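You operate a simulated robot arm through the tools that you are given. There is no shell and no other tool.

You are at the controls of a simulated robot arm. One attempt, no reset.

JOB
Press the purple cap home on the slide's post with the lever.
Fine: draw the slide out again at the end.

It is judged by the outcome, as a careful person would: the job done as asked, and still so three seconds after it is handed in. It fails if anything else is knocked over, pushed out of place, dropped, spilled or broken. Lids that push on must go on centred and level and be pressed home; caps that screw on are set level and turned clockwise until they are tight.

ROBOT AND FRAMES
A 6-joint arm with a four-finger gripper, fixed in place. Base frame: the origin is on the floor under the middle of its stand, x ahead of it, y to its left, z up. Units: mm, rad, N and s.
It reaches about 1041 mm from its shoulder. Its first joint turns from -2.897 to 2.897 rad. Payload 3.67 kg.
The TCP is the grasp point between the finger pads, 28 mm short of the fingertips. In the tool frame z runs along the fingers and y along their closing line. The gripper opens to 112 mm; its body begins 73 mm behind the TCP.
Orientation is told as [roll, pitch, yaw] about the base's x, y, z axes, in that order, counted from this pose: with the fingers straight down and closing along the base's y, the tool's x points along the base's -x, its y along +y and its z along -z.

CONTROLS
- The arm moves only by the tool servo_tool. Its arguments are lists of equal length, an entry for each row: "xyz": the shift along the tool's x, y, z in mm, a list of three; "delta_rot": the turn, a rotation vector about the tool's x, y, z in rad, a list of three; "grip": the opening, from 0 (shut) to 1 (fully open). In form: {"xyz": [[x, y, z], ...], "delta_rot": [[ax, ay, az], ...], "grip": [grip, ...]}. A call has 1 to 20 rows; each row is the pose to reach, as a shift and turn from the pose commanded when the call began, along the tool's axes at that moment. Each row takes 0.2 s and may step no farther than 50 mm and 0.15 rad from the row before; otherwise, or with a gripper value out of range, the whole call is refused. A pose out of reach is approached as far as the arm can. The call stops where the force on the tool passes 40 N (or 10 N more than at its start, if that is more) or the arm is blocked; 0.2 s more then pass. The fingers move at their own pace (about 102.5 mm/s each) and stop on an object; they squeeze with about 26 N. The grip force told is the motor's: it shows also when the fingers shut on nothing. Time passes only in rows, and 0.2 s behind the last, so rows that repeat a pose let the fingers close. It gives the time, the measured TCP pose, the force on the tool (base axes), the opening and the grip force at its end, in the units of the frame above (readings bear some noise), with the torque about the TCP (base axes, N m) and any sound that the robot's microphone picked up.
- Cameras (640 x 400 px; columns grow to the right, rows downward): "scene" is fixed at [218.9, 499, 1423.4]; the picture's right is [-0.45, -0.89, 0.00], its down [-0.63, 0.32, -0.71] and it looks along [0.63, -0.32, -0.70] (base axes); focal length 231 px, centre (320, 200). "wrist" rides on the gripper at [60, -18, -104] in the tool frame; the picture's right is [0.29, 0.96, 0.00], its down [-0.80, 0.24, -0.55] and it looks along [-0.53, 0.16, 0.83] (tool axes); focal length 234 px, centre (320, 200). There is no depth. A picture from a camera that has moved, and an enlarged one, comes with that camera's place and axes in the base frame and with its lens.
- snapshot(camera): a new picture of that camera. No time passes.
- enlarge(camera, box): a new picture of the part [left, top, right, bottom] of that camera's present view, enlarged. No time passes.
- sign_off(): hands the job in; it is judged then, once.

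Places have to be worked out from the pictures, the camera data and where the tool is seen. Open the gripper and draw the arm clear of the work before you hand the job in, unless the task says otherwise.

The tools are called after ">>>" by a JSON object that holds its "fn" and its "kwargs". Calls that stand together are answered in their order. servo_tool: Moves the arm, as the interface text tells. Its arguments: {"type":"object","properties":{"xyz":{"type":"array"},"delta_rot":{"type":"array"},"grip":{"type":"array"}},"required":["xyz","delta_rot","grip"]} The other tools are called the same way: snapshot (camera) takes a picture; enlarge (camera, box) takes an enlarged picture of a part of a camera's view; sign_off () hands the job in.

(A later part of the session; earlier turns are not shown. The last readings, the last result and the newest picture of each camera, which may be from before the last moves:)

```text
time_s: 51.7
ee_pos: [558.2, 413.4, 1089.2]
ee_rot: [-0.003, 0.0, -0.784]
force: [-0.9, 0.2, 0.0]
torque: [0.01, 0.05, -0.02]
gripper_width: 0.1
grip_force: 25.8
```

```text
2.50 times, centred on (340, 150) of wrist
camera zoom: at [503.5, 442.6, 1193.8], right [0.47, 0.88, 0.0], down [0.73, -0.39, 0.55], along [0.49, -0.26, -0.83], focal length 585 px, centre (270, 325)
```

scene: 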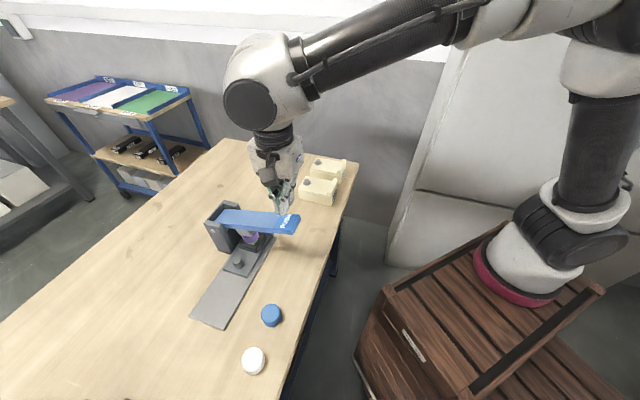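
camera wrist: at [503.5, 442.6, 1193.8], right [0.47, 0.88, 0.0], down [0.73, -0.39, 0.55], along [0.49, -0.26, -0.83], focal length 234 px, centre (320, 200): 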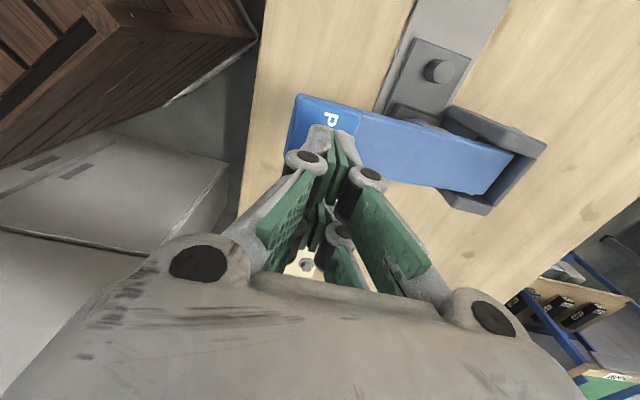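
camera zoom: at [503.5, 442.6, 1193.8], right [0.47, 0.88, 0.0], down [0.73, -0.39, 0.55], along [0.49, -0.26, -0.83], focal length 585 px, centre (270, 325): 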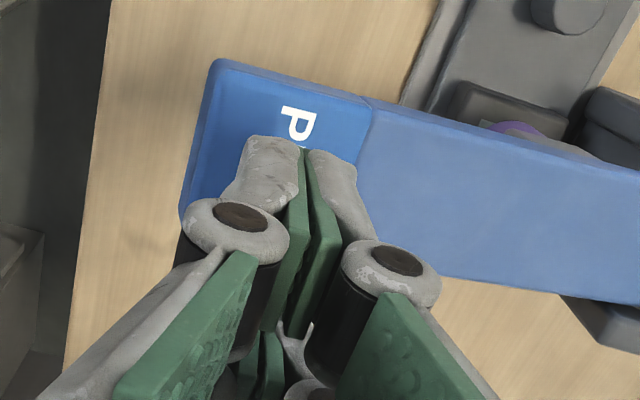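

The fingertips are over the centre of the PUSH pad, which spans about ±25 mm around the TCP. I'll come down to touch the lever.

>>> {"fn": "servo_tool", "kwargs": {"xyz": [[2, 0, 15], [2, 0, 30], [2, 0, 40], [2, 0, 45], [2, 0, 49]], "delta_rot": [[0, 0, 0], [0, 0, 0], [0, 0, 0], [0, 0, 0], [0, 0, 0]], "grip": [0, 0, 0, 0, 0]}}

>>> {"fn": "enlarge", "kwargs": {"camera": "scene", "box": [195, 160, 315, 280]}}

```text
time_s: 52.9
ee_pos: [557.8, 415.8, 1040.5]
ee_rot: [0.001, 0.001, -0.784]
force: [-0.3, 0.6, 1.9]
torque: [-0.01, 0.0, 0.02]
gripper_width: 0.0
grip_force: 26.2
```

```text
3.33 times, centred on (255, 220) of scene
camera zoom: at [218.9, 499.0, 1423.4], right [-0.45, -0.89, 0.0], down [-0.63, 0.32, -0.71], along [0.63, -0.32, -0.7], focal length 770 px, centre (537, 133)
```

zoom: 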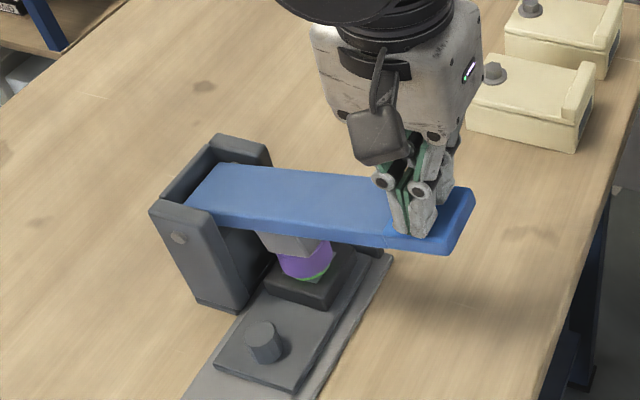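

A light touch at about 2 N, and the lever is just starting to move. I'll continue pressing in small steps.

>>> {"fn": "servo_tool", "kwargs": {"xyz": [[0, 0, 3], [0, 0, 6], [0, 0, 9], [0, 0, 12]], "delta_rot": [[0, 0, 0], [0, 0, 0], [0, 0, 0], [0, 0, 0]], "grip": [0, 0, 0, 0]}}

>>> {"fn": "enlarge", "kwargs": {"camera": "scene", "box": [225, 215, 285, 265]}}

```text
time_s: 53.9
ee_pos: [555.8, 415.3, 1029.1]
ee_rot: [0.0, 0.0, -0.786]
force: [-1.3, -3.0, 8.0]
torque: [-0.11, 0.06, -0.02]
gripper_width: 0.0
grip_force: 26.1
```

```text
8.00 times, centred on (255, 240) of scene
camera zoom: at [218.9, 499.0, 1423.4], right [-0.45, -0.89, 0.0], down [-0.63, 0.32, -0.71], along [0.63, -0.32, -0.7], focal length 1848 px, centre (840, -120)
```

zoom: 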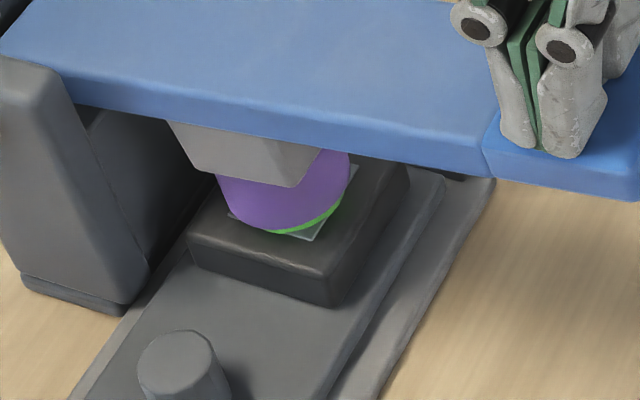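

>>> {"fn": "servo_tool", "kwargs": {"xyz": [[0, 0, 2.5], [0, 0, 5], [0, 0, 7.5], [0, 0, 10]], "delta_rot": [[0, 0, 0], [0, 0, 0], [0, 0, 0], [0, 0, 0]], "grip": [0, 0, 0, 0]}}

>>> {"fn": "enlarge", "kwargs": {"camera": "scene", "box": [225, 215, 285, 265]}}

```text
time_s: 54.9
ee_pos: [555.4, 415.6, 1019.0]
ee_rot: [-0.002, 0.0, -0.784]
force: [-3.1, -3.1, 8.0]
torque: [-0.08, 0.09, 0.02]
gripper_width: 0.0
grip_force: 25.9
```

```text
8.00 times, centred on (255, 240) of scene
camera zoom: at [218.9, 499.0, 1423.4], right [-0.45, -0.89, 0.0], down [-0.63, 0.32, -0.71], along [0.63, -0.32, -0.7], focal length 1848 px, centre (840, -120)
```

zoom: 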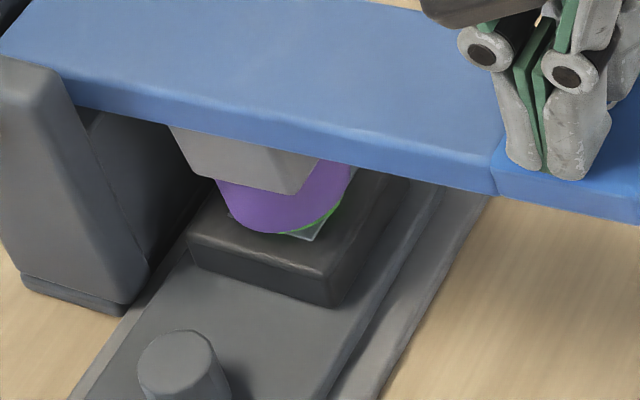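

>>> {"fn": "servo_tool", "kwargs": {"xyz": [[0, 0, 2], [0, 0, 4], [0, 0, 6], [0, 0, 8]], "delta_rot": [[0, 0, 0], [0, 0, 0], [0, 0, 0], [0, 0, 0]], "grip": [0, 0, 0, 0]}}

>>> {"fn": "enlarge", "kwargs": {"camera": "scene", "box": [225, 215, 285, 265]}}

```text
time_s: 55.9
ee_pos: [555.3, 417.2, 1011.0]
ee_rot: [0.001, 0.0, -0.787]
force: [-4.9, -2.5, 9.0]
torque: [-0.09, 0.15, 0.02]
gripper_width: 0.1
grip_force: 25.9
```

```text
8.00 times, centred on (255, 240) of scene
camera zoom: at [218.9, 499.0, 1423.4], right [-0.45, -0.89, 0.0], down [-0.63, 0.32, -0.71], along [0.63, -0.32, -0.7], focal length 1848 px, centre (840, -120)
```

zoom: 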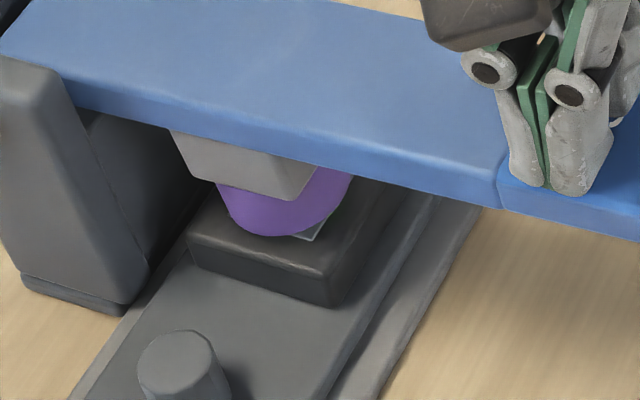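

The cap is going down onto the green seat, which is no longer visible, at only 9 N on the lever. I'll keep pressing until it's firmly home.

>>> {"fn": "servo_tool", "kwargs": {"xyz": [[0, 0, 1.5], [0, 0, 3], [0, 0, 4.5], [0, 0, 6]], "delta_rot": [[0, 0, 0], [0, 0, 0], [0, 0, 0], [0, 0, 0]], "grip": [0, 0, 0, 0]}}

>>> {"fn": "enlarge", "kwargs": {"camera": "scene", "box": [225, 215, 285, 265]}}

```text
time_s: 56.9
ee_pos: [556.7, 416.0, 1005.5]
ee_rot: [0.0, 0.001, -0.785]
force: [-2.7, -4.4, 9.2]
torque: [-0.16, 0.14, -0.01]
gripper_width: 0.0
grip_force: 25.7
```

```text
8.00 times, centred on (255, 240) of scene
camera zoom: at [218.9, 499.0, 1423.4], right [-0.45, -0.89, 0.0], down [-0.63, 0.32, -0.71], along [0.63, -0.32, -0.7], focal length 1848 px, centre (840, -120)
```

zoom: 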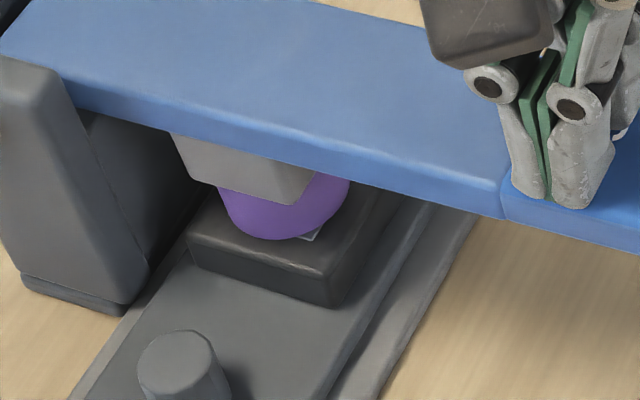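

>>> {"fn": "servo_tool", "kwargs": {"xyz": [[0, 0, 1.5], [0, 0, 3], [0, 0, 4.5], [0, 0, 6]], "delta_rot": [[0, 0, 0], [0, 0, 0], [0, 0, 0], [0, 0, 0]], "grip": [0, 0, 0, 0]}}

>>> {"fn": "enlarge", "kwargs": {"camera": "scene", "box": [225, 215, 285, 265]}}

```text
time_s: 57.9
ee_pos: [556.2, 416.0, 1001.0]
ee_rot: [0.003, -0.001, -0.783]
force: [-6.3, -5.5, 22.4]
torque: [-0.26, 0.26, 0.01]
gripper_width: 6.1
grip_force: 35.5
```

```text
8.00 times, centred on (255, 240) of scene
camera zoom: at [218.9, 499.0, 1423.4], right [-0.45, -0.89, 0.0], down [-0.63, 0.32, -0.71], along [0.63, -0.32, -0.7], focal length 1848 px, centre (840, -120)
```

zoom: 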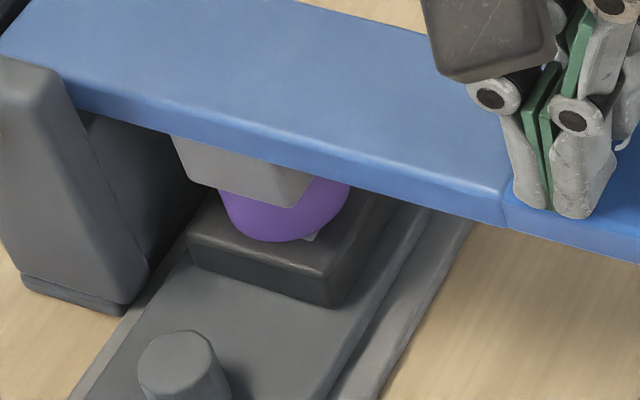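

Resistance is rising, now 22 N on the lever. I'll press on in 1 mm steps toward a firm stop.

>>> {"fn": "servo_tool", "kwargs": {"xyz": [[0, 0, 1], [0, 0, 2], [0, 0, 3], [0, 0, 4]], "delta_rot": [[0, 0, 0], [0, 0, 0], [0, 0, 0], [0, 0, 0]], "grip": [0, 0, 0, 0]}}

>>> {"fn": "enlarge", "kwargs": {"camera": "scene", "box": [225, 215, 285, 265]}}

>>> {"fn": "snapshot", "kwargs": {"camera": "wrist"}}

```text
time_s: 58.5
ee_pos: [556.4, 416.0, 1000.9]
ee_rot: [0.005, 0.0, -0.784]
force: [-4.4, -5.4, 17.4]
torque: [-0.2, 0.17, 0.03]
gripper_width: 0.0
grip_force: 36.0
stopped in row 3: the force on the tool passed its limit at 43 N (the readings are from after the stop); the commanded pose is now the measured one
```

```text
8.00 times, centred on (255, 240) of scene
camera zoom: at [218.9, 499.0, 1423.4], right [-0.45, -0.89, 0.0], down [-0.63, 0.32, -0.71], along [0.63, -0.32, -0.7], focal length 1848 px, centre (840, -120)
```

zoom: 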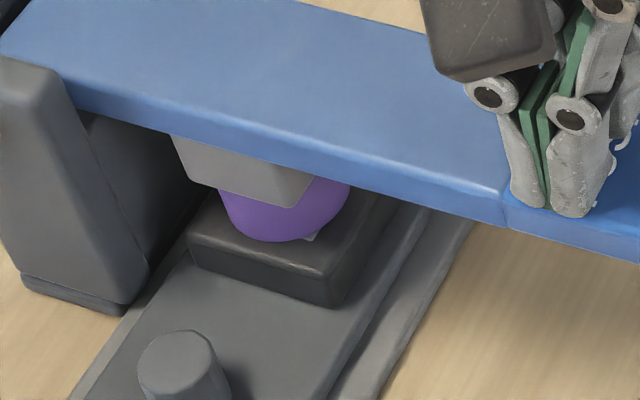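

```text
taken
camera wrist: at [501.5, 444.8, 1105.2], right [0.47, 0.88, 0.0], down [0.73, -0.39, 0.55], along [0.49, -0.26, -0.83], focal length 234 px, centre (320, 200)
```

wrist: 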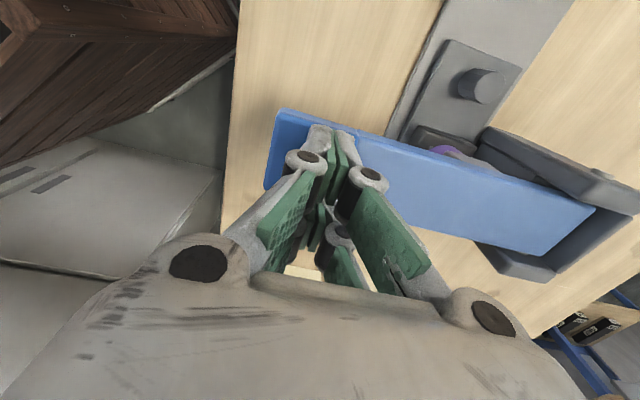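

A firm stop at 43 N on the pad, which is over 100 N at the plunger by lever ratio. I'll press once more to confirm nothing moves further.

>>> {"fn": "servo_tool", "kwargs": {"xyz": [[0, 0, 1], [0, 0, 2], [0, 0, 2.5], [0, 0, 2.5]], "delta_rot": [[0, 0, 0], [0, 0, 0], [0, 0, 0], [0, 0, 0]], "grip": [0, 0, 0, 0]}}

>>> {"fn": "enlarge", "kwargs": {"camera": "scene", "box": [225, 215, 285, 265]}}

```text
time_s: 59.1
ee_pos: [556.2, 416.6, 1000.1]
ee_rot: [0.008, 0.002, -0.783]
force: [-4.9, -4.4, 16.6]
torque: [-0.28, 0.21, 0.0]
gripper_width: 0.0
grip_force: 35.6
stopped in row 3: the force on the tool passed its limit at 42 N (the readings are from after the stop); the commanded pose is now the measured one
```

```text
8.00 times, centred on (255, 240) of scene
camera zoom: at [218.9, 499.0, 1423.4], right [-0.45, -0.89, 0.0], down [-0.63, 0.32, -0.71], along [0.63, -0.32, -0.7], focal length 1848 px, centre (840, -120)
```

zoom: 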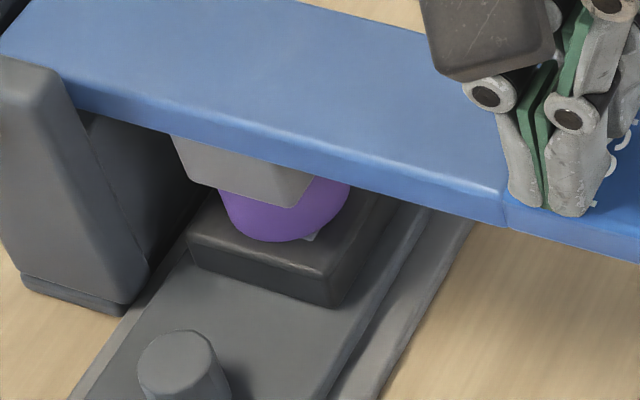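

No further movement, so it's at the hard stop. I'll raise slowly so the lever comes back up gently.

>>> {"fn": "servo_tool", "kwargs": {"xyz": [[0, 0, -5], [0, 0, -10], [0, 0, -16], [0, 0, -22], [0, 0, -28], [0, 0, -34], [0, 0, -40], [0, 0, -46], [0, 0, -60], [0, 0, -90]], "delta_rot": [[0, 0, 0], [0, 0, 0], [0, 0, 0], [0, 0, 0], [0, 0, 0], [0, 0, 0], [0, 0, 0], [0, 0, 0], [0, 0, 0], [0, 0, 0]], "grip": [0, 0, 0, 0, 0, 0, 0, 0, 0, 0]}}

>>> {"fn": "enlarge", "kwargs": {"camera": "scene", "box": [195, 160, 315, 280]}}

>>> {"fn": "enlarge", "kwargs": {"camera": "scene", "box": [225, 215, 285, 265]}}

```text
time_s: 61.3
ee_pos: [557.6, 416.1, 1088.2]
ee_rot: [0.005, 0.0, -0.783]
force: [-0.4, 0.2, 0.3]
torque: [0.0, -0.01, -0.01]
gripper_width: 0.0
grip_force: 36.0
```

```text
3.33 times, centred on (255, 220) of scene
camera zoom: at [218.9, 499.0, 1423.4], right [-0.45, -0.89, 0.0], down [-0.63, 0.32, -0.71], along [0.63, -0.32, -0.7], focal length 770 px, centre (537, 133)
```

zoom: 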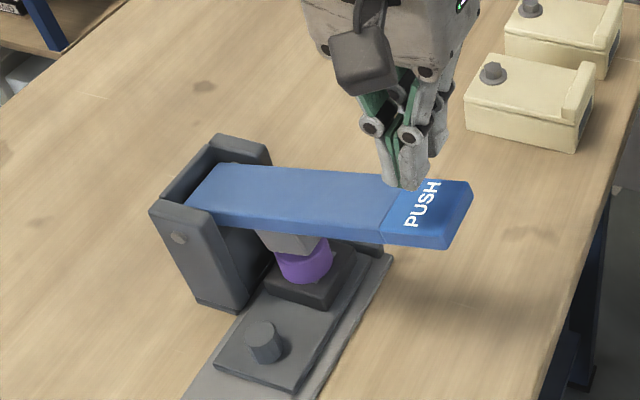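

```text
8.00 times, centred on (255, 240) of scene
camera zoom: at [218.9, 499.0, 1423.4], right [-0.45, -0.89, 0.0], down [-0.63, 0.32, -0.71], along [0.63, -0.32, -0.7], focal length 1848 px, centre (840, -120)
```

zoom: 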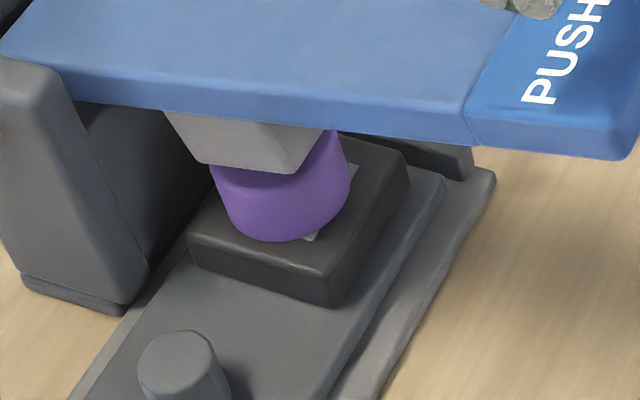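

The lever has sprung back, and the cap sits fully down with no green showing. Now I'll go back to the knob to draw the slide out.

>>> {"fn": "servo_tool", "kwargs": {"xyz": [[30.8, 31.3, -7], [62.2, 63.5, -12], [89.4, 92.8, -7], [98.6, 104.9, 18], [102.2, 111.2, 53], [102.9, 116.2, 94.6], [102.9, 116.2, 94.6]], "delta_rot": [[0.002, 0, 0.001], [0.005, 0, 0.002], [0.005, 0, 0.002], [0.005, -0.1, 0.002], [0.005, -0.2, 0.002], [0.005, -0.3, 0.002], [0.005, -0.3, 0.002]], "grip": [0.1, 0.2, 0.4, 0.62, 0.62, 0.62, 0.62]}}

>>> {"fn": "snapshot", "kwargs": {"camera": "wrist"}}

>>> {"fn": "enlarge", "kwargs": {"camera": "wrist", "box": [250, 70, 400, 240]}}

```text
time_s: 62.9
ee_pos: [565.9, 572.3, 995.7]
ee_rot: [0.003, -0.299, -0.788]
force: [0.7, -1.2, -0.3]
torque: [0.01, -0.01, 0.0]
gripper_width: 69.7
grip_force: 0.1
```

```text
taken
camera wrist: at [491.1, 621.6, 1076.8], right [0.48, 0.87, -0.08], down [0.59, -0.25, 0.77], along [0.65, -0.42, -0.64], focal length 234 px, centre (320, 200)
```

wrist: 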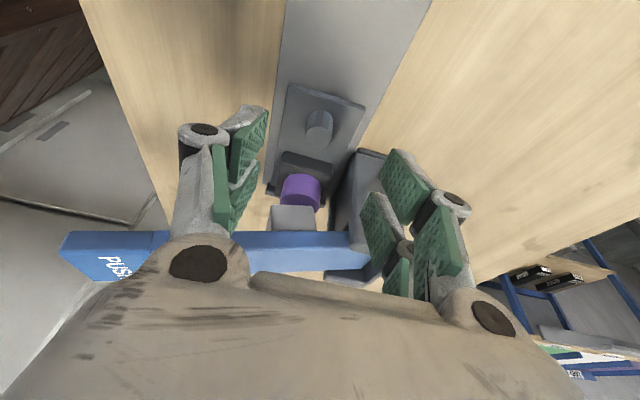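

```text
2.35 times, centred on (325, 155) of wrist
camera zoom: at [491.1, 621.6, 1076.8], right [0.48, 0.87, -0.08], down [0.59, -0.25, 0.77], along [0.65, -0.42, -0.64], focal length 551 px, centre (308, 306)
```

zoom: 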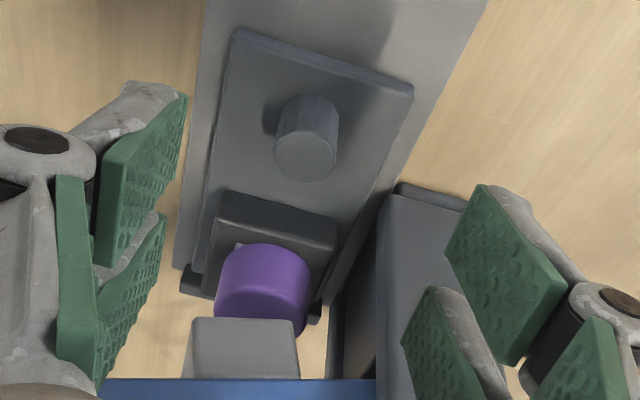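

The view matches the first grasp approach, with the knob centred between the fingers. I'll descend and grip it.

>>> {"fn": "servo_tool", "kwargs": {"xyz": [[1, 0, 25], [1.5, 0, 50], [1.5, 0, 66], [1.5, 0, 79], [1.5, 0, 79], [1.5, 0, 79], [1.5, 0, 79], [1.5, 0, 79]], "delta_rot": [[0, 0, 0], [0, 0, 0], [0, 0, 0], [0, 0, 0], [0, 0, 0], [0, 0, 0], [0, 0, 0], [0, 0, 0]], "grip": [0.62, 0.62, 0.62, 0.62, 0.4, 0.2, 0.1, 0.1]}}

>>> {"fn": "snapshot", "kwargs": {"camera": "wrist"}}

```text
time_s: 64.7
ee_pos: [581.4, 556.8, 918.2]
ee_rot: [0.001, -0.299, -0.787]
force: [-2.4, -3.7, -2.7]
torque: [-0.2, -0.16, -0.07]
gripper_width: 23.5
grip_force: 45.0
```

```text
taken
camera wrist: at [507.5, 605.5, 1001.3], right [0.48, 0.87, -0.08], down [0.59, -0.25, 0.76], along [0.64, -0.42, -0.64], focal length 234 px, centre (320, 200)
```

wrist: 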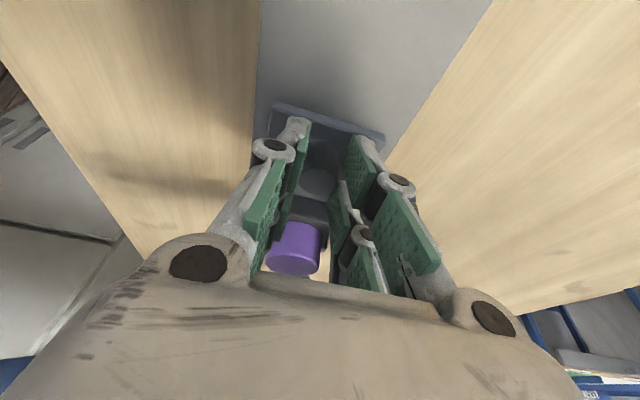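

The knob is gripped. I'll draw the slide out smoothly most of the way.

>>> {"fn": "servo_tool", "kwargs": {"xyz": [[4.8, 0, -1.5], [14.3, 0, -4.4], [23.9, 0, -7.4], [33.4, 0, -10.3], [43, 0, -13.3], [52.5, 0, -16.2], [62.1, 0, -19.2], [71.6, 0, -22.2], [81.2, 0, -25.1], [90.8, 0, -28.1], [95.5, 0, -29.6]], "delta_rot": [[0, 0, 0], [0, 0, 0], [0, 0, 0], [0, 0, 0], [0, 0, 0], [0, 0, 0], [0, 0, 0], [0, 0, 0], [0, 0, 0], [0, 0, 0], [0, 0, 0]], "grip": [0.1, 0.1, 0.1, 0.1, 0.1, 0.1, 0.1, 0.1, 0.1, 0.1, 0.1]}}

>>> {"fn": "snapshot", "kwargs": {"camera": "wrist"}}

```text
time_s: 67.1
ee_pos: [510.9, 628.6, 918.1]
ee_rot: [0.003, -0.3, -0.787]
force: [-8.8, -6.7, -8.9]
torque: [-0.16, -0.09, -0.08]
gripper_width: 23.6
grip_force: 44.7
```

```text
taken
camera wrist: at [436.3, 676.6, 1001.4], right [0.48, 0.87, -0.08], down [0.59, -0.25, 0.76], along [0.65, -0.42, -0.64], focal length 234 px, centre (320, 200)
```

wrist: 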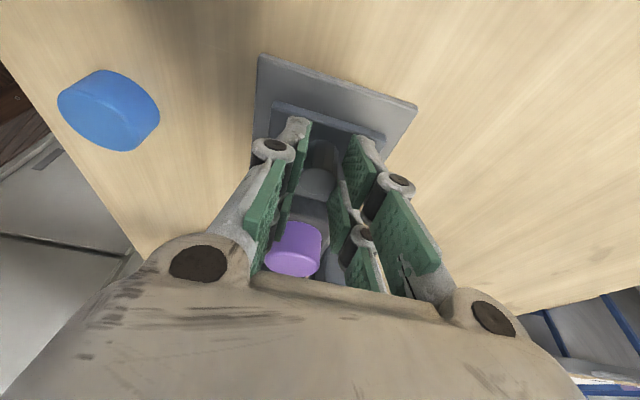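

About 100 mm out, with some side load on the knob. I'll ease the tool about 1 mm sideways and creep to the outer stop.

>>> {"fn": "servo_tool", "kwargs": {"xyz": [[1, -0.5, -0.1], [2, -1, -0.3], [3, -1.2, -0.6], [4, -1.2, -0.9], [5, -1.2, -1.2], [6, -1.2, -1.5]], "delta_rot": [[0, 0, 0], [0, 0, 0], [0, 0, 0], [0, 0, 0], [0, 0, 0], [0, 0, 0]], "grip": [0.1, 0.1, 0.1, 0.1, 0.1, 0.1]}}

>>> {"fn": "snapshot", "kwargs": {"camera": "wrist"}}

```text
time_s: 68.5
ee_pos: [507.7, 630.6, 918.5]
ee_rot: [0.002, -0.3, -0.788]
force: [11.0, -1.2, -2.8]
torque: [0.5, 0.38, 0.05]
gripper_width: 23.1
grip_force: 45.3
```

```text
taken
camera wrist: at [433.4, 679.5, 1001.3], right [0.48, 0.87, -0.08], down [0.59, -0.26, 0.77], along [0.65, -0.42, -0.64], focal length 234 px, centre (320, 200)
```

wrist: 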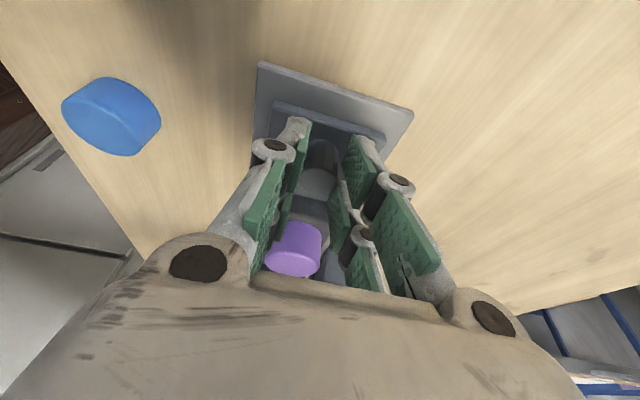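

The slide is at the outer stop. I'll open and back away along the tool axis.

>>> {"fn": "servo_tool", "kwargs": {"xyz": [[-0.9, 0, 0.3], [-0.9, 0, 0.3], [-0.9, 0, 0.3], [0, 0, -20], [0, 0, -45], [0, 0, -45]], "delta_rot": [[0, 0, 0], [0, 0, 0], [0, 0, 0], [0, 0, 0], [0, 0, 0], [0, 0, 0]], "grip": [0.3, 0.6, 0.62, 0.62, 0.62, 0.62]}}

>>> {"fn": "snapshot", "kwargs": {"camera": "wrist"}}

>>> {"fn": "enlarge", "kwargs": {"camera": "wrist", "box": [240, 60, 400, 260]}}

```text
time_s: 69.9
ee_pos: [497.3, 639.9, 961.5]
ee_rot: [0.003, -0.298, -0.787]
force: [0.2, -0.2, -0.6]
torque: [0.0, -0.01, 0.02]
gripper_width: 69.4
grip_force: 0.1
```

```text
taken
camera wrist: at [422.3, 689.0, 1044.2], right [0.48, 0.87, -0.08], down [0.59, -0.26, 0.76], along [0.65, -0.42, -0.64], focal length 234 px, centre (320, 200)
```

wrist: 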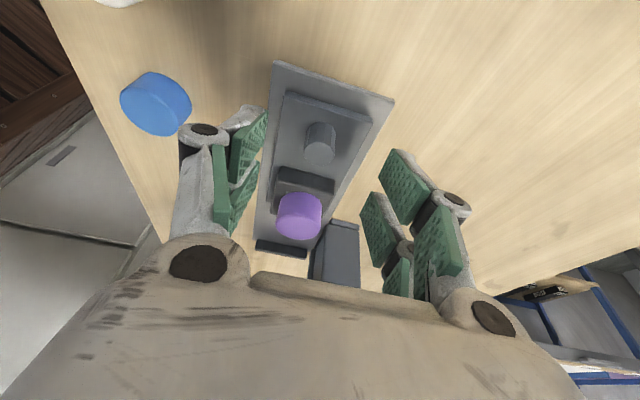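

```text
2.00 times, centred on (320, 160) of wrist
camera zoom: at [422.3, 689.0, 1044.2], right [0.48, 0.87, -0.08], down [0.59, -0.26, 0.76], along [0.65, -0.42, -0.64], focal length 468 px, centre (320, 280)
```

zoom: 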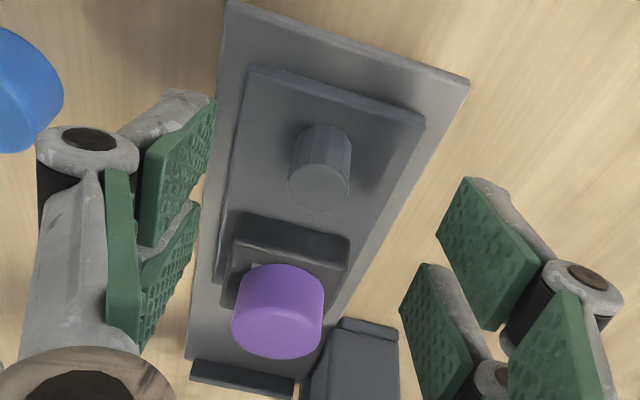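

The cap is down on the post, with no green ring showing. I'll straighten up and take a top-down look to check it's centred and level.

>>> {"fn": "servo_tool", "kwargs": {"xyz": [[-12.1, 0.7, -13.2], [-24.2, 1.3, -26.4], [-36.3, 2, -39.6], [-74.5, 6.3, -50.1], [-112.7, 10.7, -60.6], [-150.9, 15, -71], [-189.1, 19.3, -81.5], [-189.1, 19.3, -81.5]], "delta_rot": [[0, 0.1, 0], [0, 0.2, 0], [0, 0.298, 0], [0, 0.298, 0], [0, 0.298, 0], [0, 0.298, 0], [0, 0.298, 0], [0, 0.298, 0]], "grip": [0.62, 0.62, 0.62, 0.62, 0.62, 0.62, 0.62, 0.62]}}

>>> {"fn": "enlarge", "kwargs": {"camera": "wrist", "box": [280, 0, 360, 80]}}

>>> {"fn": "enlarge", "kwargs": {"camera": "scene", "box": [200, 235, 260, 285]}}

>>> {"fn": "snapshot", "kwargs": {"camera": "scene"}}

```text
time_s: 71.7
ee_pos: [621.4, 541.8, 1096.1]
ee_rot: [0.001, -0.001, -0.787]
force: [-0.2, -0.2, 0.1]
torque: [-0.05, -0.01, -0.01]
gripper_width: 69.3
grip_force: 0.0
```

```text
5.00 times, centred on (320, 40) of wrist
camera zoom: at [567.3, 571.7, 1201.1], right [0.47, 0.88, 0.0], down [0.73, -0.4, 0.56], along [0.49, -0.26, -0.83], focal length 1171 px, centre (320, 1000)
```

zoom: 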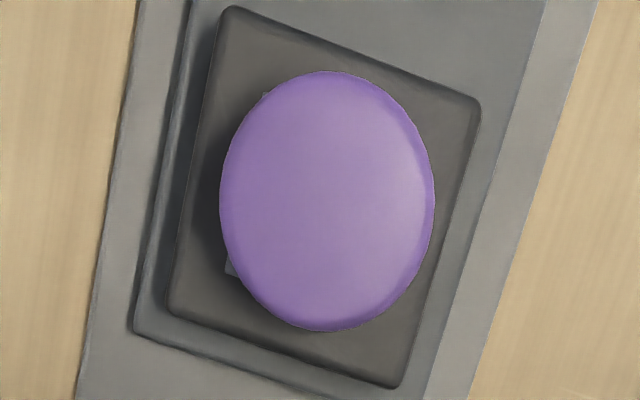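

```text
8.00 times, centred on (230, 260) of scene
camera zoom: at [218.9, 499.0, 1423.4], right [-0.45, -0.89, 0.0], down [-0.63, 0.32, -0.71], along [0.63, -0.32, -0.7], focal length 1848 px, centre (1040, -280)
```

zoom: 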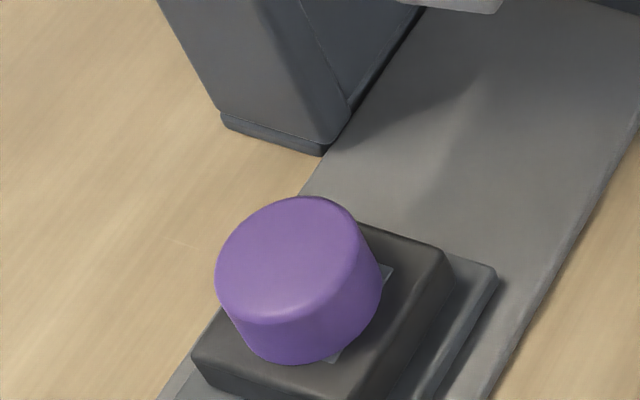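

```text
taken
```

scene: 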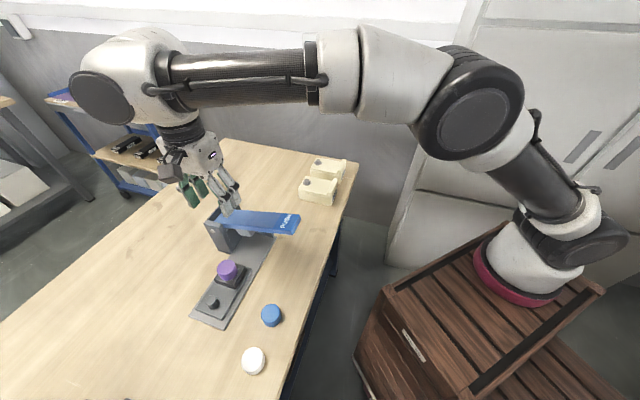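

From the top view, the cap now sits about 1.5–2 mm toward the pivot side relative to the nest block, so I want a closer side view before deciding anything. I'll move the camera to the robot's side and look at the cap from a low angle.

>>> {"fn": "servo_tool", "kwargs": {"xyz": [[20.4, -12.9, 0], [40.9, -25.8, 0], [61.3, -38.8, 0], [81.7, -51.7, 0], [102.2, -64.6, 0], [122.6, -77.5, 0], [122.6, -77.5, 0]], "delta_rot": [[0, 0, -0.131], [0, 0, -0.262], [0, 0, -0.393], [0, 0, -0.524], [0, 0, -0.655], [0, 0, -0.787], [0, 0, -0.787]], "grip": [0.8, 1, 1, 1, 1, 1, 1]}}

>>> {"fn": "snapshot", "kwargs": {"camera": "wrist"}}

```text
time_s: 73.3
ee_pos: [478.8, 574.9, 1094.8]
ee_rot: [-0.001, -0.002, 0.001]
force: [0.0, -0.5, 0.3]
torque: [0.02, 0.03, 0.0]
gripper_width: 112.0
grip_force: 0.1
```

```text
taken
camera wrist: at [419.4, 556.7, 1199.6], right [-0.29, 0.96, 0.0], down [0.8, 0.24, 0.56], along [0.53, 0.16, -0.83], focal length 234 px, centre (320, 200)
```

wrist: 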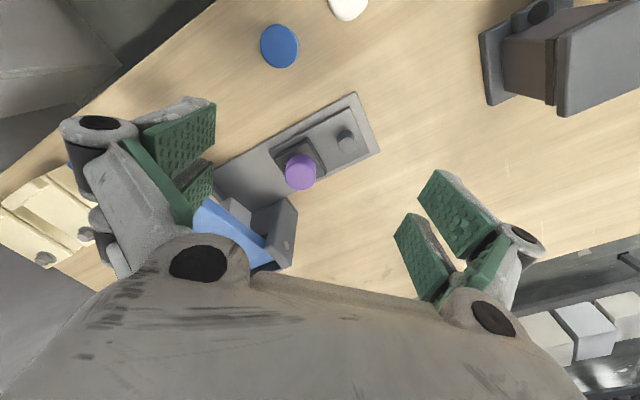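

>>> {"fn": "servo_tool", "kwargs": {"xyz": [[8, -0.6, 19], [16, -1.2, 38], [24, -1.8, 57], [32, -2.4, 76], [39, -3, 95], [39, -3, 95]], "delta_rot": [[0, -0.12, 0], [0, -0.24, 0], [0, -0.36, 0], [0, -0.48, 0], [0, -0.6, 0], [0, -0.6, 0]], "grip": [1, 1, 1, 1, 1, 1]}}

>>> {"fn": "snapshot", "kwargs": {"camera": "wrist"}}

```text
time_s: 74.7
ee_pos: [439.6, 572.4, 1000.2]
ee_rot: [0.001, -0.604, 0.001]
force: [-0.4, -1.1, -0.5]
torque: [-0.01, 0.0, 0.02]
gripper_width: 111.9
grip_force: 0.2
```

```text
taken
camera wrist: at [332.3, 553.7, 1052.6], right [-0.24, 0.96, -0.16], down [0.34, 0.24, 0.91], along [0.91, 0.16, -0.38], focal length 234 px, centre (320, 200)
```

wrist: 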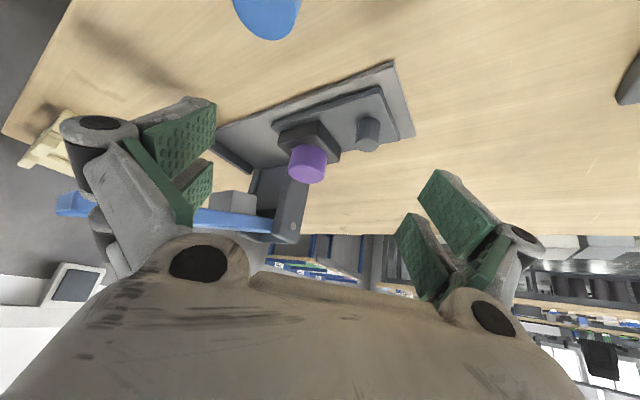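

>>> {"fn": "enlarge", "kwargs": {"camera": "wrist", "box": [265, 105, 355, 195]}}

>>> {"fn": "enlarge", "kwargs": {"camera": "scene", "box": [205, 245, 255, 285]}}

```text
4.44 times, centred on (310, 150) of wrist
camera zoom: at [332.3, 553.7, 1052.6], right [-0.24, 0.96, -0.16], down [0.34, 0.24, 0.91], along [0.91, 0.16, -0.38], focal length 1041 px, centre (364, 422)
```

zoom: 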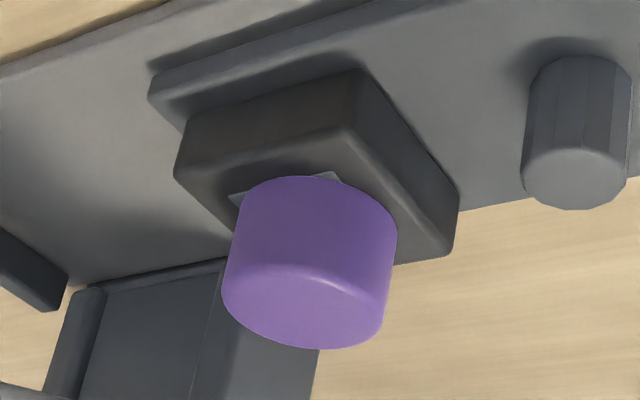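

```text
10.00 times, centred on (230, 265) of scene
camera zoom: at [218.9, 499.0, 1423.4], right [-0.45, -0.89, 0.0], down [-0.63, 0.32, -0.71], along [0.63, -0.32, -0.7], focal length 2310 px, centre (1220, -450)
```

zoom: 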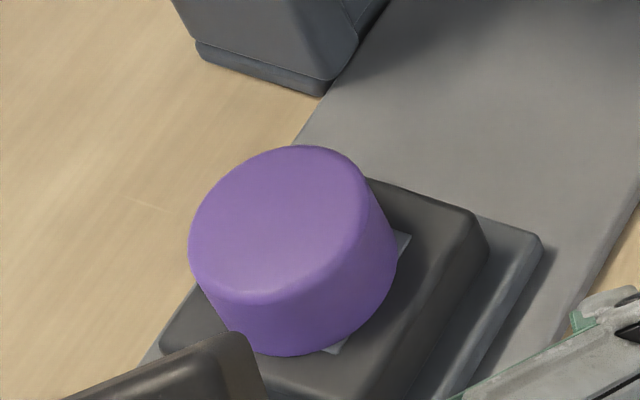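

>>> {"fn": "enlarge", "kwargs": {"camera": "wrist", "box": [290, 138, 340, 188]}}

>>> {"fn": "enlarge", "kwargs": {"camera": "wrist", "box": [300, 136, 332, 156]}}

```text
8.00 times, centred on (315, 163) of wrist
camera zoom: at [332.3, 553.7, 1052.6], right [-0.24, 0.96, -0.16], down [0.34, 0.24, 0.91], along [0.91, 0.16, -0.38], focal length 1873 px, centre (360, 496)
```

zoom: 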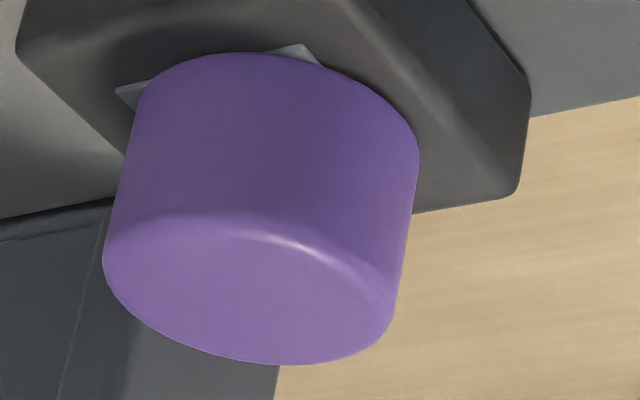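

```text
16.00 times, centred on (316, 146) of wrist
camera zoom: at [332.3, 553.7, 1052.6], right [-0.24, 0.96, -0.16], down [0.34, 0.24, 0.91], along [0.91, 0.16, -0.38], focal length 3747 px, centre (384, 1064)
```

zoom: 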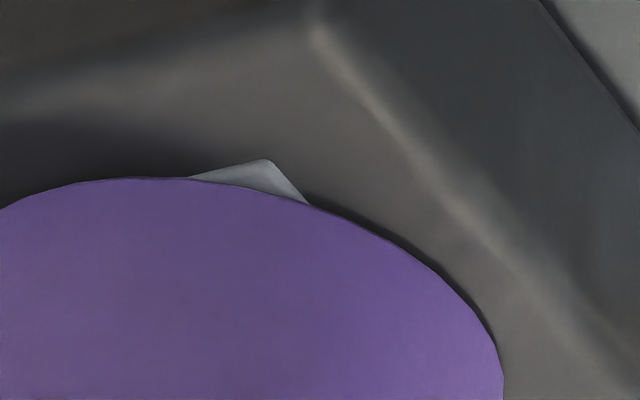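

From both side views the cap is level and sitting down over the green seat. The remaining flaw is a 1.7 mm offset along the lever direction, left by the plunger's arc within the socket's slack. I'll straighten up and go back for a precise top-down measurement.

>>> {"fn": "servo_tool", "kwargs": {"xyz": [[13, 0.6, -21], [24, 1.2, -42], [35, 1.8, -63], [46, 2.4, -83], [21.5, 2.5, -100.3], [21.5, 2.5, -100.3]], "delta_rot": [[0, 0.12, 0], [0, 0.24, 0], [0, 0.36, 0], [0, 0.48, 0], [0, 0.602, 0], [0, 0.602, 0]], "grip": [1, 1, 1, 1, 0.8, 0.62]}}

```text
time_s: 76.1
ee_pos: [365.9, 575.1, 1070.1]
ee_rot: [0.001, 0.002, 0.001]
force: [0.2, -0.8, -0.9]
torque: [0.01, 0.01, 0.02]
gripper_width: 69.4
grip_force: 0.0
```

>>> {"fn": "servo_tool", "kwargs": {"xyz": [[-36.5, -4.6, -6], [-73, -9.3, -12], [-109.5, -13.9, -18], [-146, -18.6, -22], [-182.5, -23.2, -26], [-219, -27.9, -26], [-255.5, -32.5, -26], [-255.5, -32.5, -26]], "delta_rot": [[0, 0, 0.112], [0, 0, 0.225], [0, 0, 0.337], [0, 0, 0.45], [0, 0, 0.562], [0, 0, 0.674], [0, 0, 0.786], [0, 0, 0.786]], "grip": [0.62, 0.62, 0.62, 0.62, 0.62, 0.62, 0.62, 0.62]}}

>>> {"fn": "enlarge", "kwargs": {"camera": "wrist", "box": [280, 0, 360, 80]}}

>>> {"fn": "enlarge", "kwargs": {"camera": "scene", "box": [205, 245, 255, 285]}}

```text
time_s: 77.9
ee_pos: [621.3, 541.6, 1097.4]
ee_rot: [0.0, 0.0, -0.788]
force: [-0.4, 0.0, 0.1]
torque: [0.03, -0.04, 0.04]
gripper_width: 69.4
grip_force: 0.0
```

```text
5.00 times, centred on (320, 40) of wrist
camera zoom: at [567.0, 571.4, 1201.7], right [0.47, 0.88, 0.0], down [0.73, -0.4, 0.55], along [0.49, -0.26, -0.83], focal length 1171 px, centre (320, 1000)
```

zoom: 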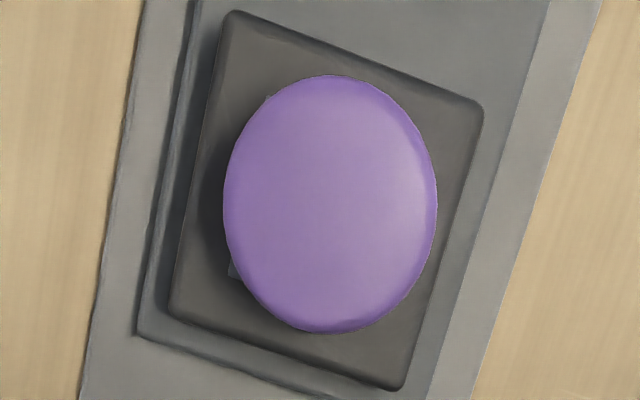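

```text
10.00 times, centred on (230, 265) of scene
camera zoom: at [218.9, 499.0, 1423.4], right [-0.45, -0.89, 0.0], down [-0.63, 0.32, -0.71], along [0.63, -0.32, -0.7], focal length 2310 px, centre (1220, -450)
```

zoom: 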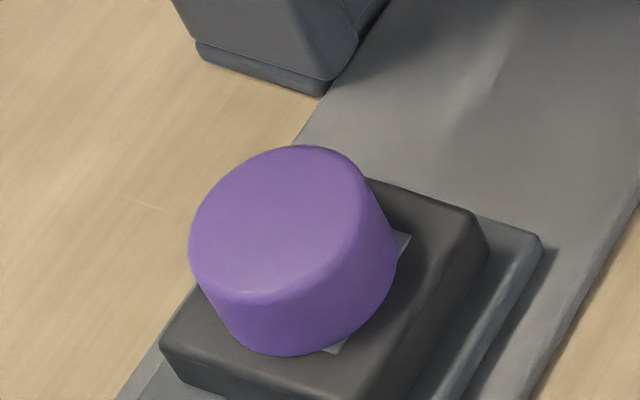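

The offset is confirmed at about 1.75 mm toward the pivot, with the cap level. I'll lower the open fingers around the cap, centred on the post axis, and close gently so the squeeze centres it. There will be no vertical motion while I hold it.

>>> {"fn": "servo_tool", "kwargs": {"xyz": [[31, -9.2, 0], [61.8, -18.5, 0], [61.8, -18.5, 38], [61.8, -18.5, 76], [61.8, -18.5, 114], [61.8, -18.5, 140], [61.8, -18.5, 154], [61.8, -18.5, 154]], "delta_rot": [[0, 0, 0], [0, 0, 0], [0, 0, 0], [0, 0, 0], [0, 0, 0], [0, 0, 0], [0, 0, 0], [0, 0, 0]], "grip": [0.62, 0.62, 0.62, 0.62, 0.62, 0.62, 0.62, 0.62]}}

>>> {"fn": "snapshot", "kwargs": {"camera": "wrist"}}

>>> {"fn": "enlarge", "kwargs": {"camera": "wrist", "box": [270, 80, 370, 220]}}

>>> {"fn": "enlarge", "kwargs": {"camera": "scene", "box": [205, 240, 265, 290]}}

```text
time_s: 79.7
ee_pos: [564.1, 572.6, 942.5]
ee_rot: [-0.002, 0.0, -0.785]
force: [-0.7, -0.2, 0.2]
torque: [0.01, -0.03, -0.04]
gripper_width: 69.4
grip_force: 0.2
```

```text
taken
camera wrist: at [510.5, 601.3, 1047.4], right [0.47, 0.88, 0.0], down [0.73, -0.39, 0.55], along [0.49, -0.26, -0.83], focal length 234 px, centre (320, 200)
```

wrist: 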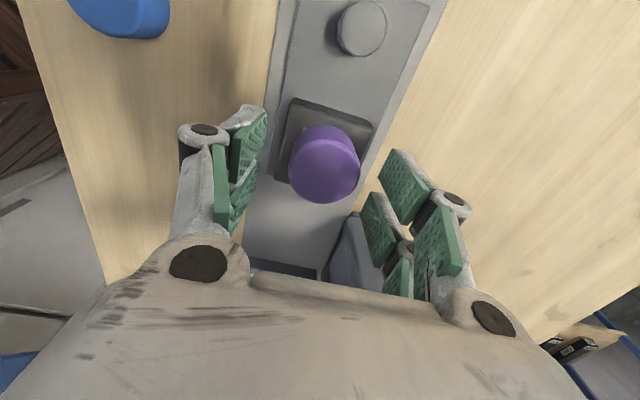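

```text
2.86 times, centred on (320, 150) of wrist
camera zoom: at [510.5, 601.3, 1047.4], right [0.47, 0.88, 0.0], down [0.73, -0.39, 0.55], along [0.49, -0.26, -0.83], focal length 669 px, centre (320, 343)
```

zoom: 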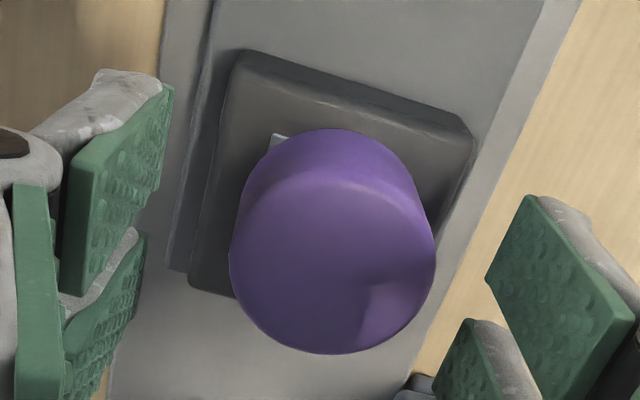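

```text
8.00 times, centred on (235, 265) of scene
camera zoom: at [218.9, 499.0, 1423.4], right [-0.45, -0.89, 0.0], down [-0.63, 0.32, -0.71], along [0.63, -0.32, -0.7], focal length 1848 px, centre (1000, -320)
```

zoom: 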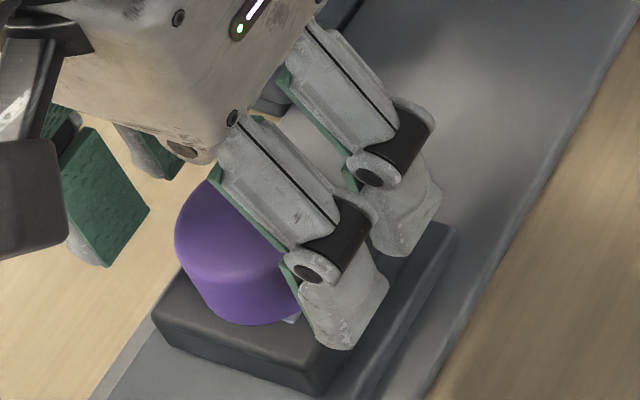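

Compared with the placement view, the tool sits about 1.2 mm off the post axis in -y. I'll correct that first, then close gently on the cap.

>>> {"fn": "servo_tool", "kwargs": {"xyz": [[0, 1.2, 0], [0, 1.2, 0], [0, 1.2, 0], [0, 1.2, 0], [0, 1.2, 0], [0, 1.2, 0]], "delta_rot": [[0, 0, 0], [0, 0, 0], [0, 0, 0], [0, 0, 0], [0, 0, 0], [0, 0, 0]], "grip": [0.62, 0.55, 0.45, 0.4, 0.36, 0.34]}}

>>> {"fn": "enlarge", "kwargs": {"camera": "wrist", "box": [270, 80, 370, 220]}}

```text
time_s: 81.1
ee_pos: [566.0, 574.2, 941.8]
ee_rot: [0.001, 0.001, -0.784]
force: [2.6, 3.4, 0.0]
torque: [0.09, -0.06, -0.04]
gripper_width: 40.3
grip_force: 2.2
```

```text
2.86 times, centred on (320, 150) of wrist
camera zoom: at [511.5, 602.5, 1047.6], right [0.47, 0.88, 0.0], down [0.73, -0.39, 0.55], along [0.49, -0.26, -0.83], focal length 669 px, centre (320, 343)
```

zoom: 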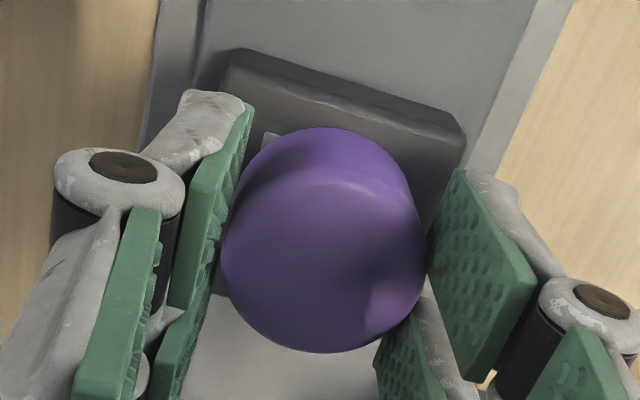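

One finger is lightly touching at about 4 N, with the cap about 0.7 mm off-centre in the grip. I'll trim the tool by -0.5 mm and finish closing to centre it.

>>> {"fn": "servo_tool", "kwargs": {"xyz": [[0, -0.5, 0], [0, -0.5, 0], [0, -0.5, 0], [0, -0.5, 0]], "delta_rot": [[0, 0, 0], [0, 0, 0], [0, 0, 0], [0, 0, 0]], "grip": [0.33, 0.32, 0.3, 0.3]}}

>>> {"fn": "enlarge", "kwargs": {"camera": "wrist", "box": [270, 80, 370, 220]}}

```text
time_s: 82.1
ee_pos: [565.7, 573.4, 942.7]
ee_rot: [0.001, 0.001, -0.786]
force: [9.1, 7.8, 1.3]
torque: [0.18, -0.25, -0.07]
gripper_width: 40.1
grip_force: 5.5
```

```text
2.86 times, centred on (320, 150) of wrist
camera zoom: at [511.3, 602.4, 1047.6], right [0.47, 0.88, 0.0], down [0.73, -0.39, 0.55], along [0.49, -0.26, -0.83], focal length 669 px, centre (320, 343)
```

zoom: 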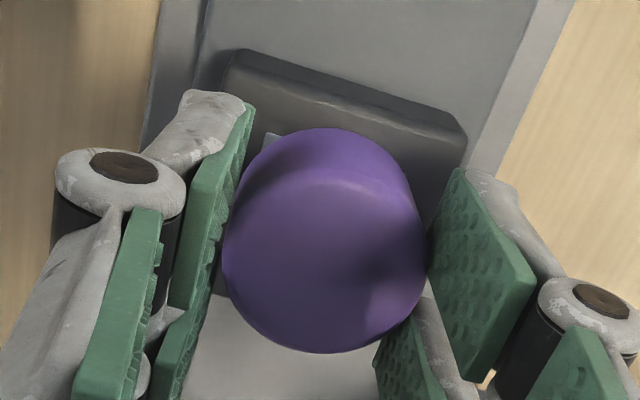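

The cap doesn't budge under 12 N sideways, so it's locked firmly on the post and I won't force it further. I'll open and retreat straight up.

>>> {"fn": "servo_tool", "kwargs": {"xyz": [[0, 0.3, 0], [0, 0.3, 0], [0, 0.3, 0], [0, 0.3, -20], [0, 0.3, -60], [0, 0.3, -100], [0, 0, -140]], "delta_rot": [[0, 0, 0], [0, 0, 0], [0, 0, 0], [0, 0, 0], [0, 0, 0], [0, 0, 0], [0, 0, 0]], "grip": [0.4, 0.55, 0.62, 0.62, 0.62, 0.62, 0.62]}}

>>> {"fn": "snapshot", "kwargs": {"camera": "wrist"}}

>>> {"fn": "enlarge", "kwargs": {"camera": "wrist", "box": [270, 50, 370, 190]}}

>>> {"fn": "enlarge", "kwargs": {"camera": "scene", "box": [205, 245, 255, 285]}}

```text
time_s: 83.7
ee_pos: [565.6, 574.0, 1082.0]
ee_rot: [0.0, 0.0, -0.787]
force: [0.4, 1.0, -1.1]
torque: [-0.03, 0.01, 0.0]
gripper_width: 69.3
grip_force: 0.0
```

```text
taken
camera wrist: at [510.8, 602.3, 1187.1], right [0.47, 0.88, 0.0], down [0.73, -0.39, 0.55], along [0.49, -0.26, -0.83], focal length 234 px, centre (320, 200)
```

wrist: 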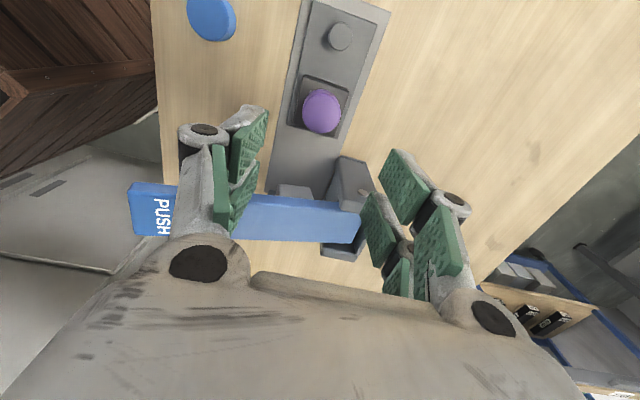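

```text
2.86 times, centred on (320, 120) of wrist
camera zoom: at [510.8, 602.3, 1187.1], right [0.47, 0.88, 0.0], down [0.73, -0.39, 0.55], along [0.49, -0.26, -0.83], focal length 669 px, centre (320, 429)
```

zoom: 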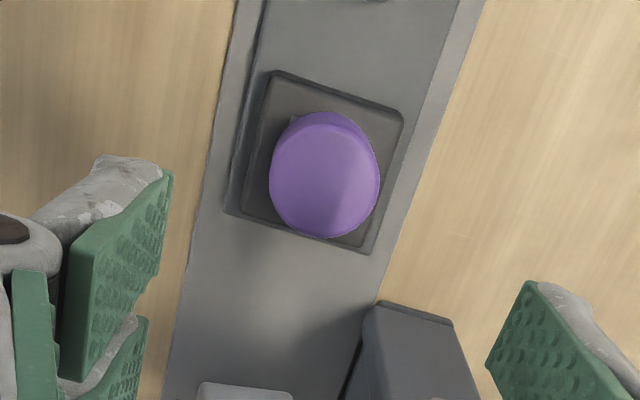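

```text
10.00 times, centred on (230, 265) of scene
camera zoom: at [218.9, 499.0, 1423.4], right [-0.45, -0.89, 0.0], down [-0.63, 0.32, -0.71], along [0.63, -0.32, -0.7], focal length 2310 px, centre (1220, -450)
```

zoom: 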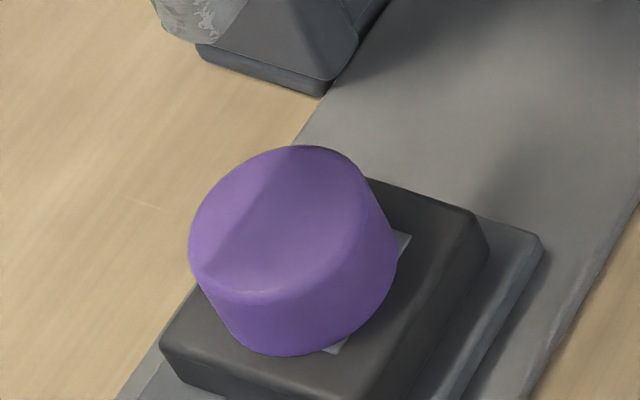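

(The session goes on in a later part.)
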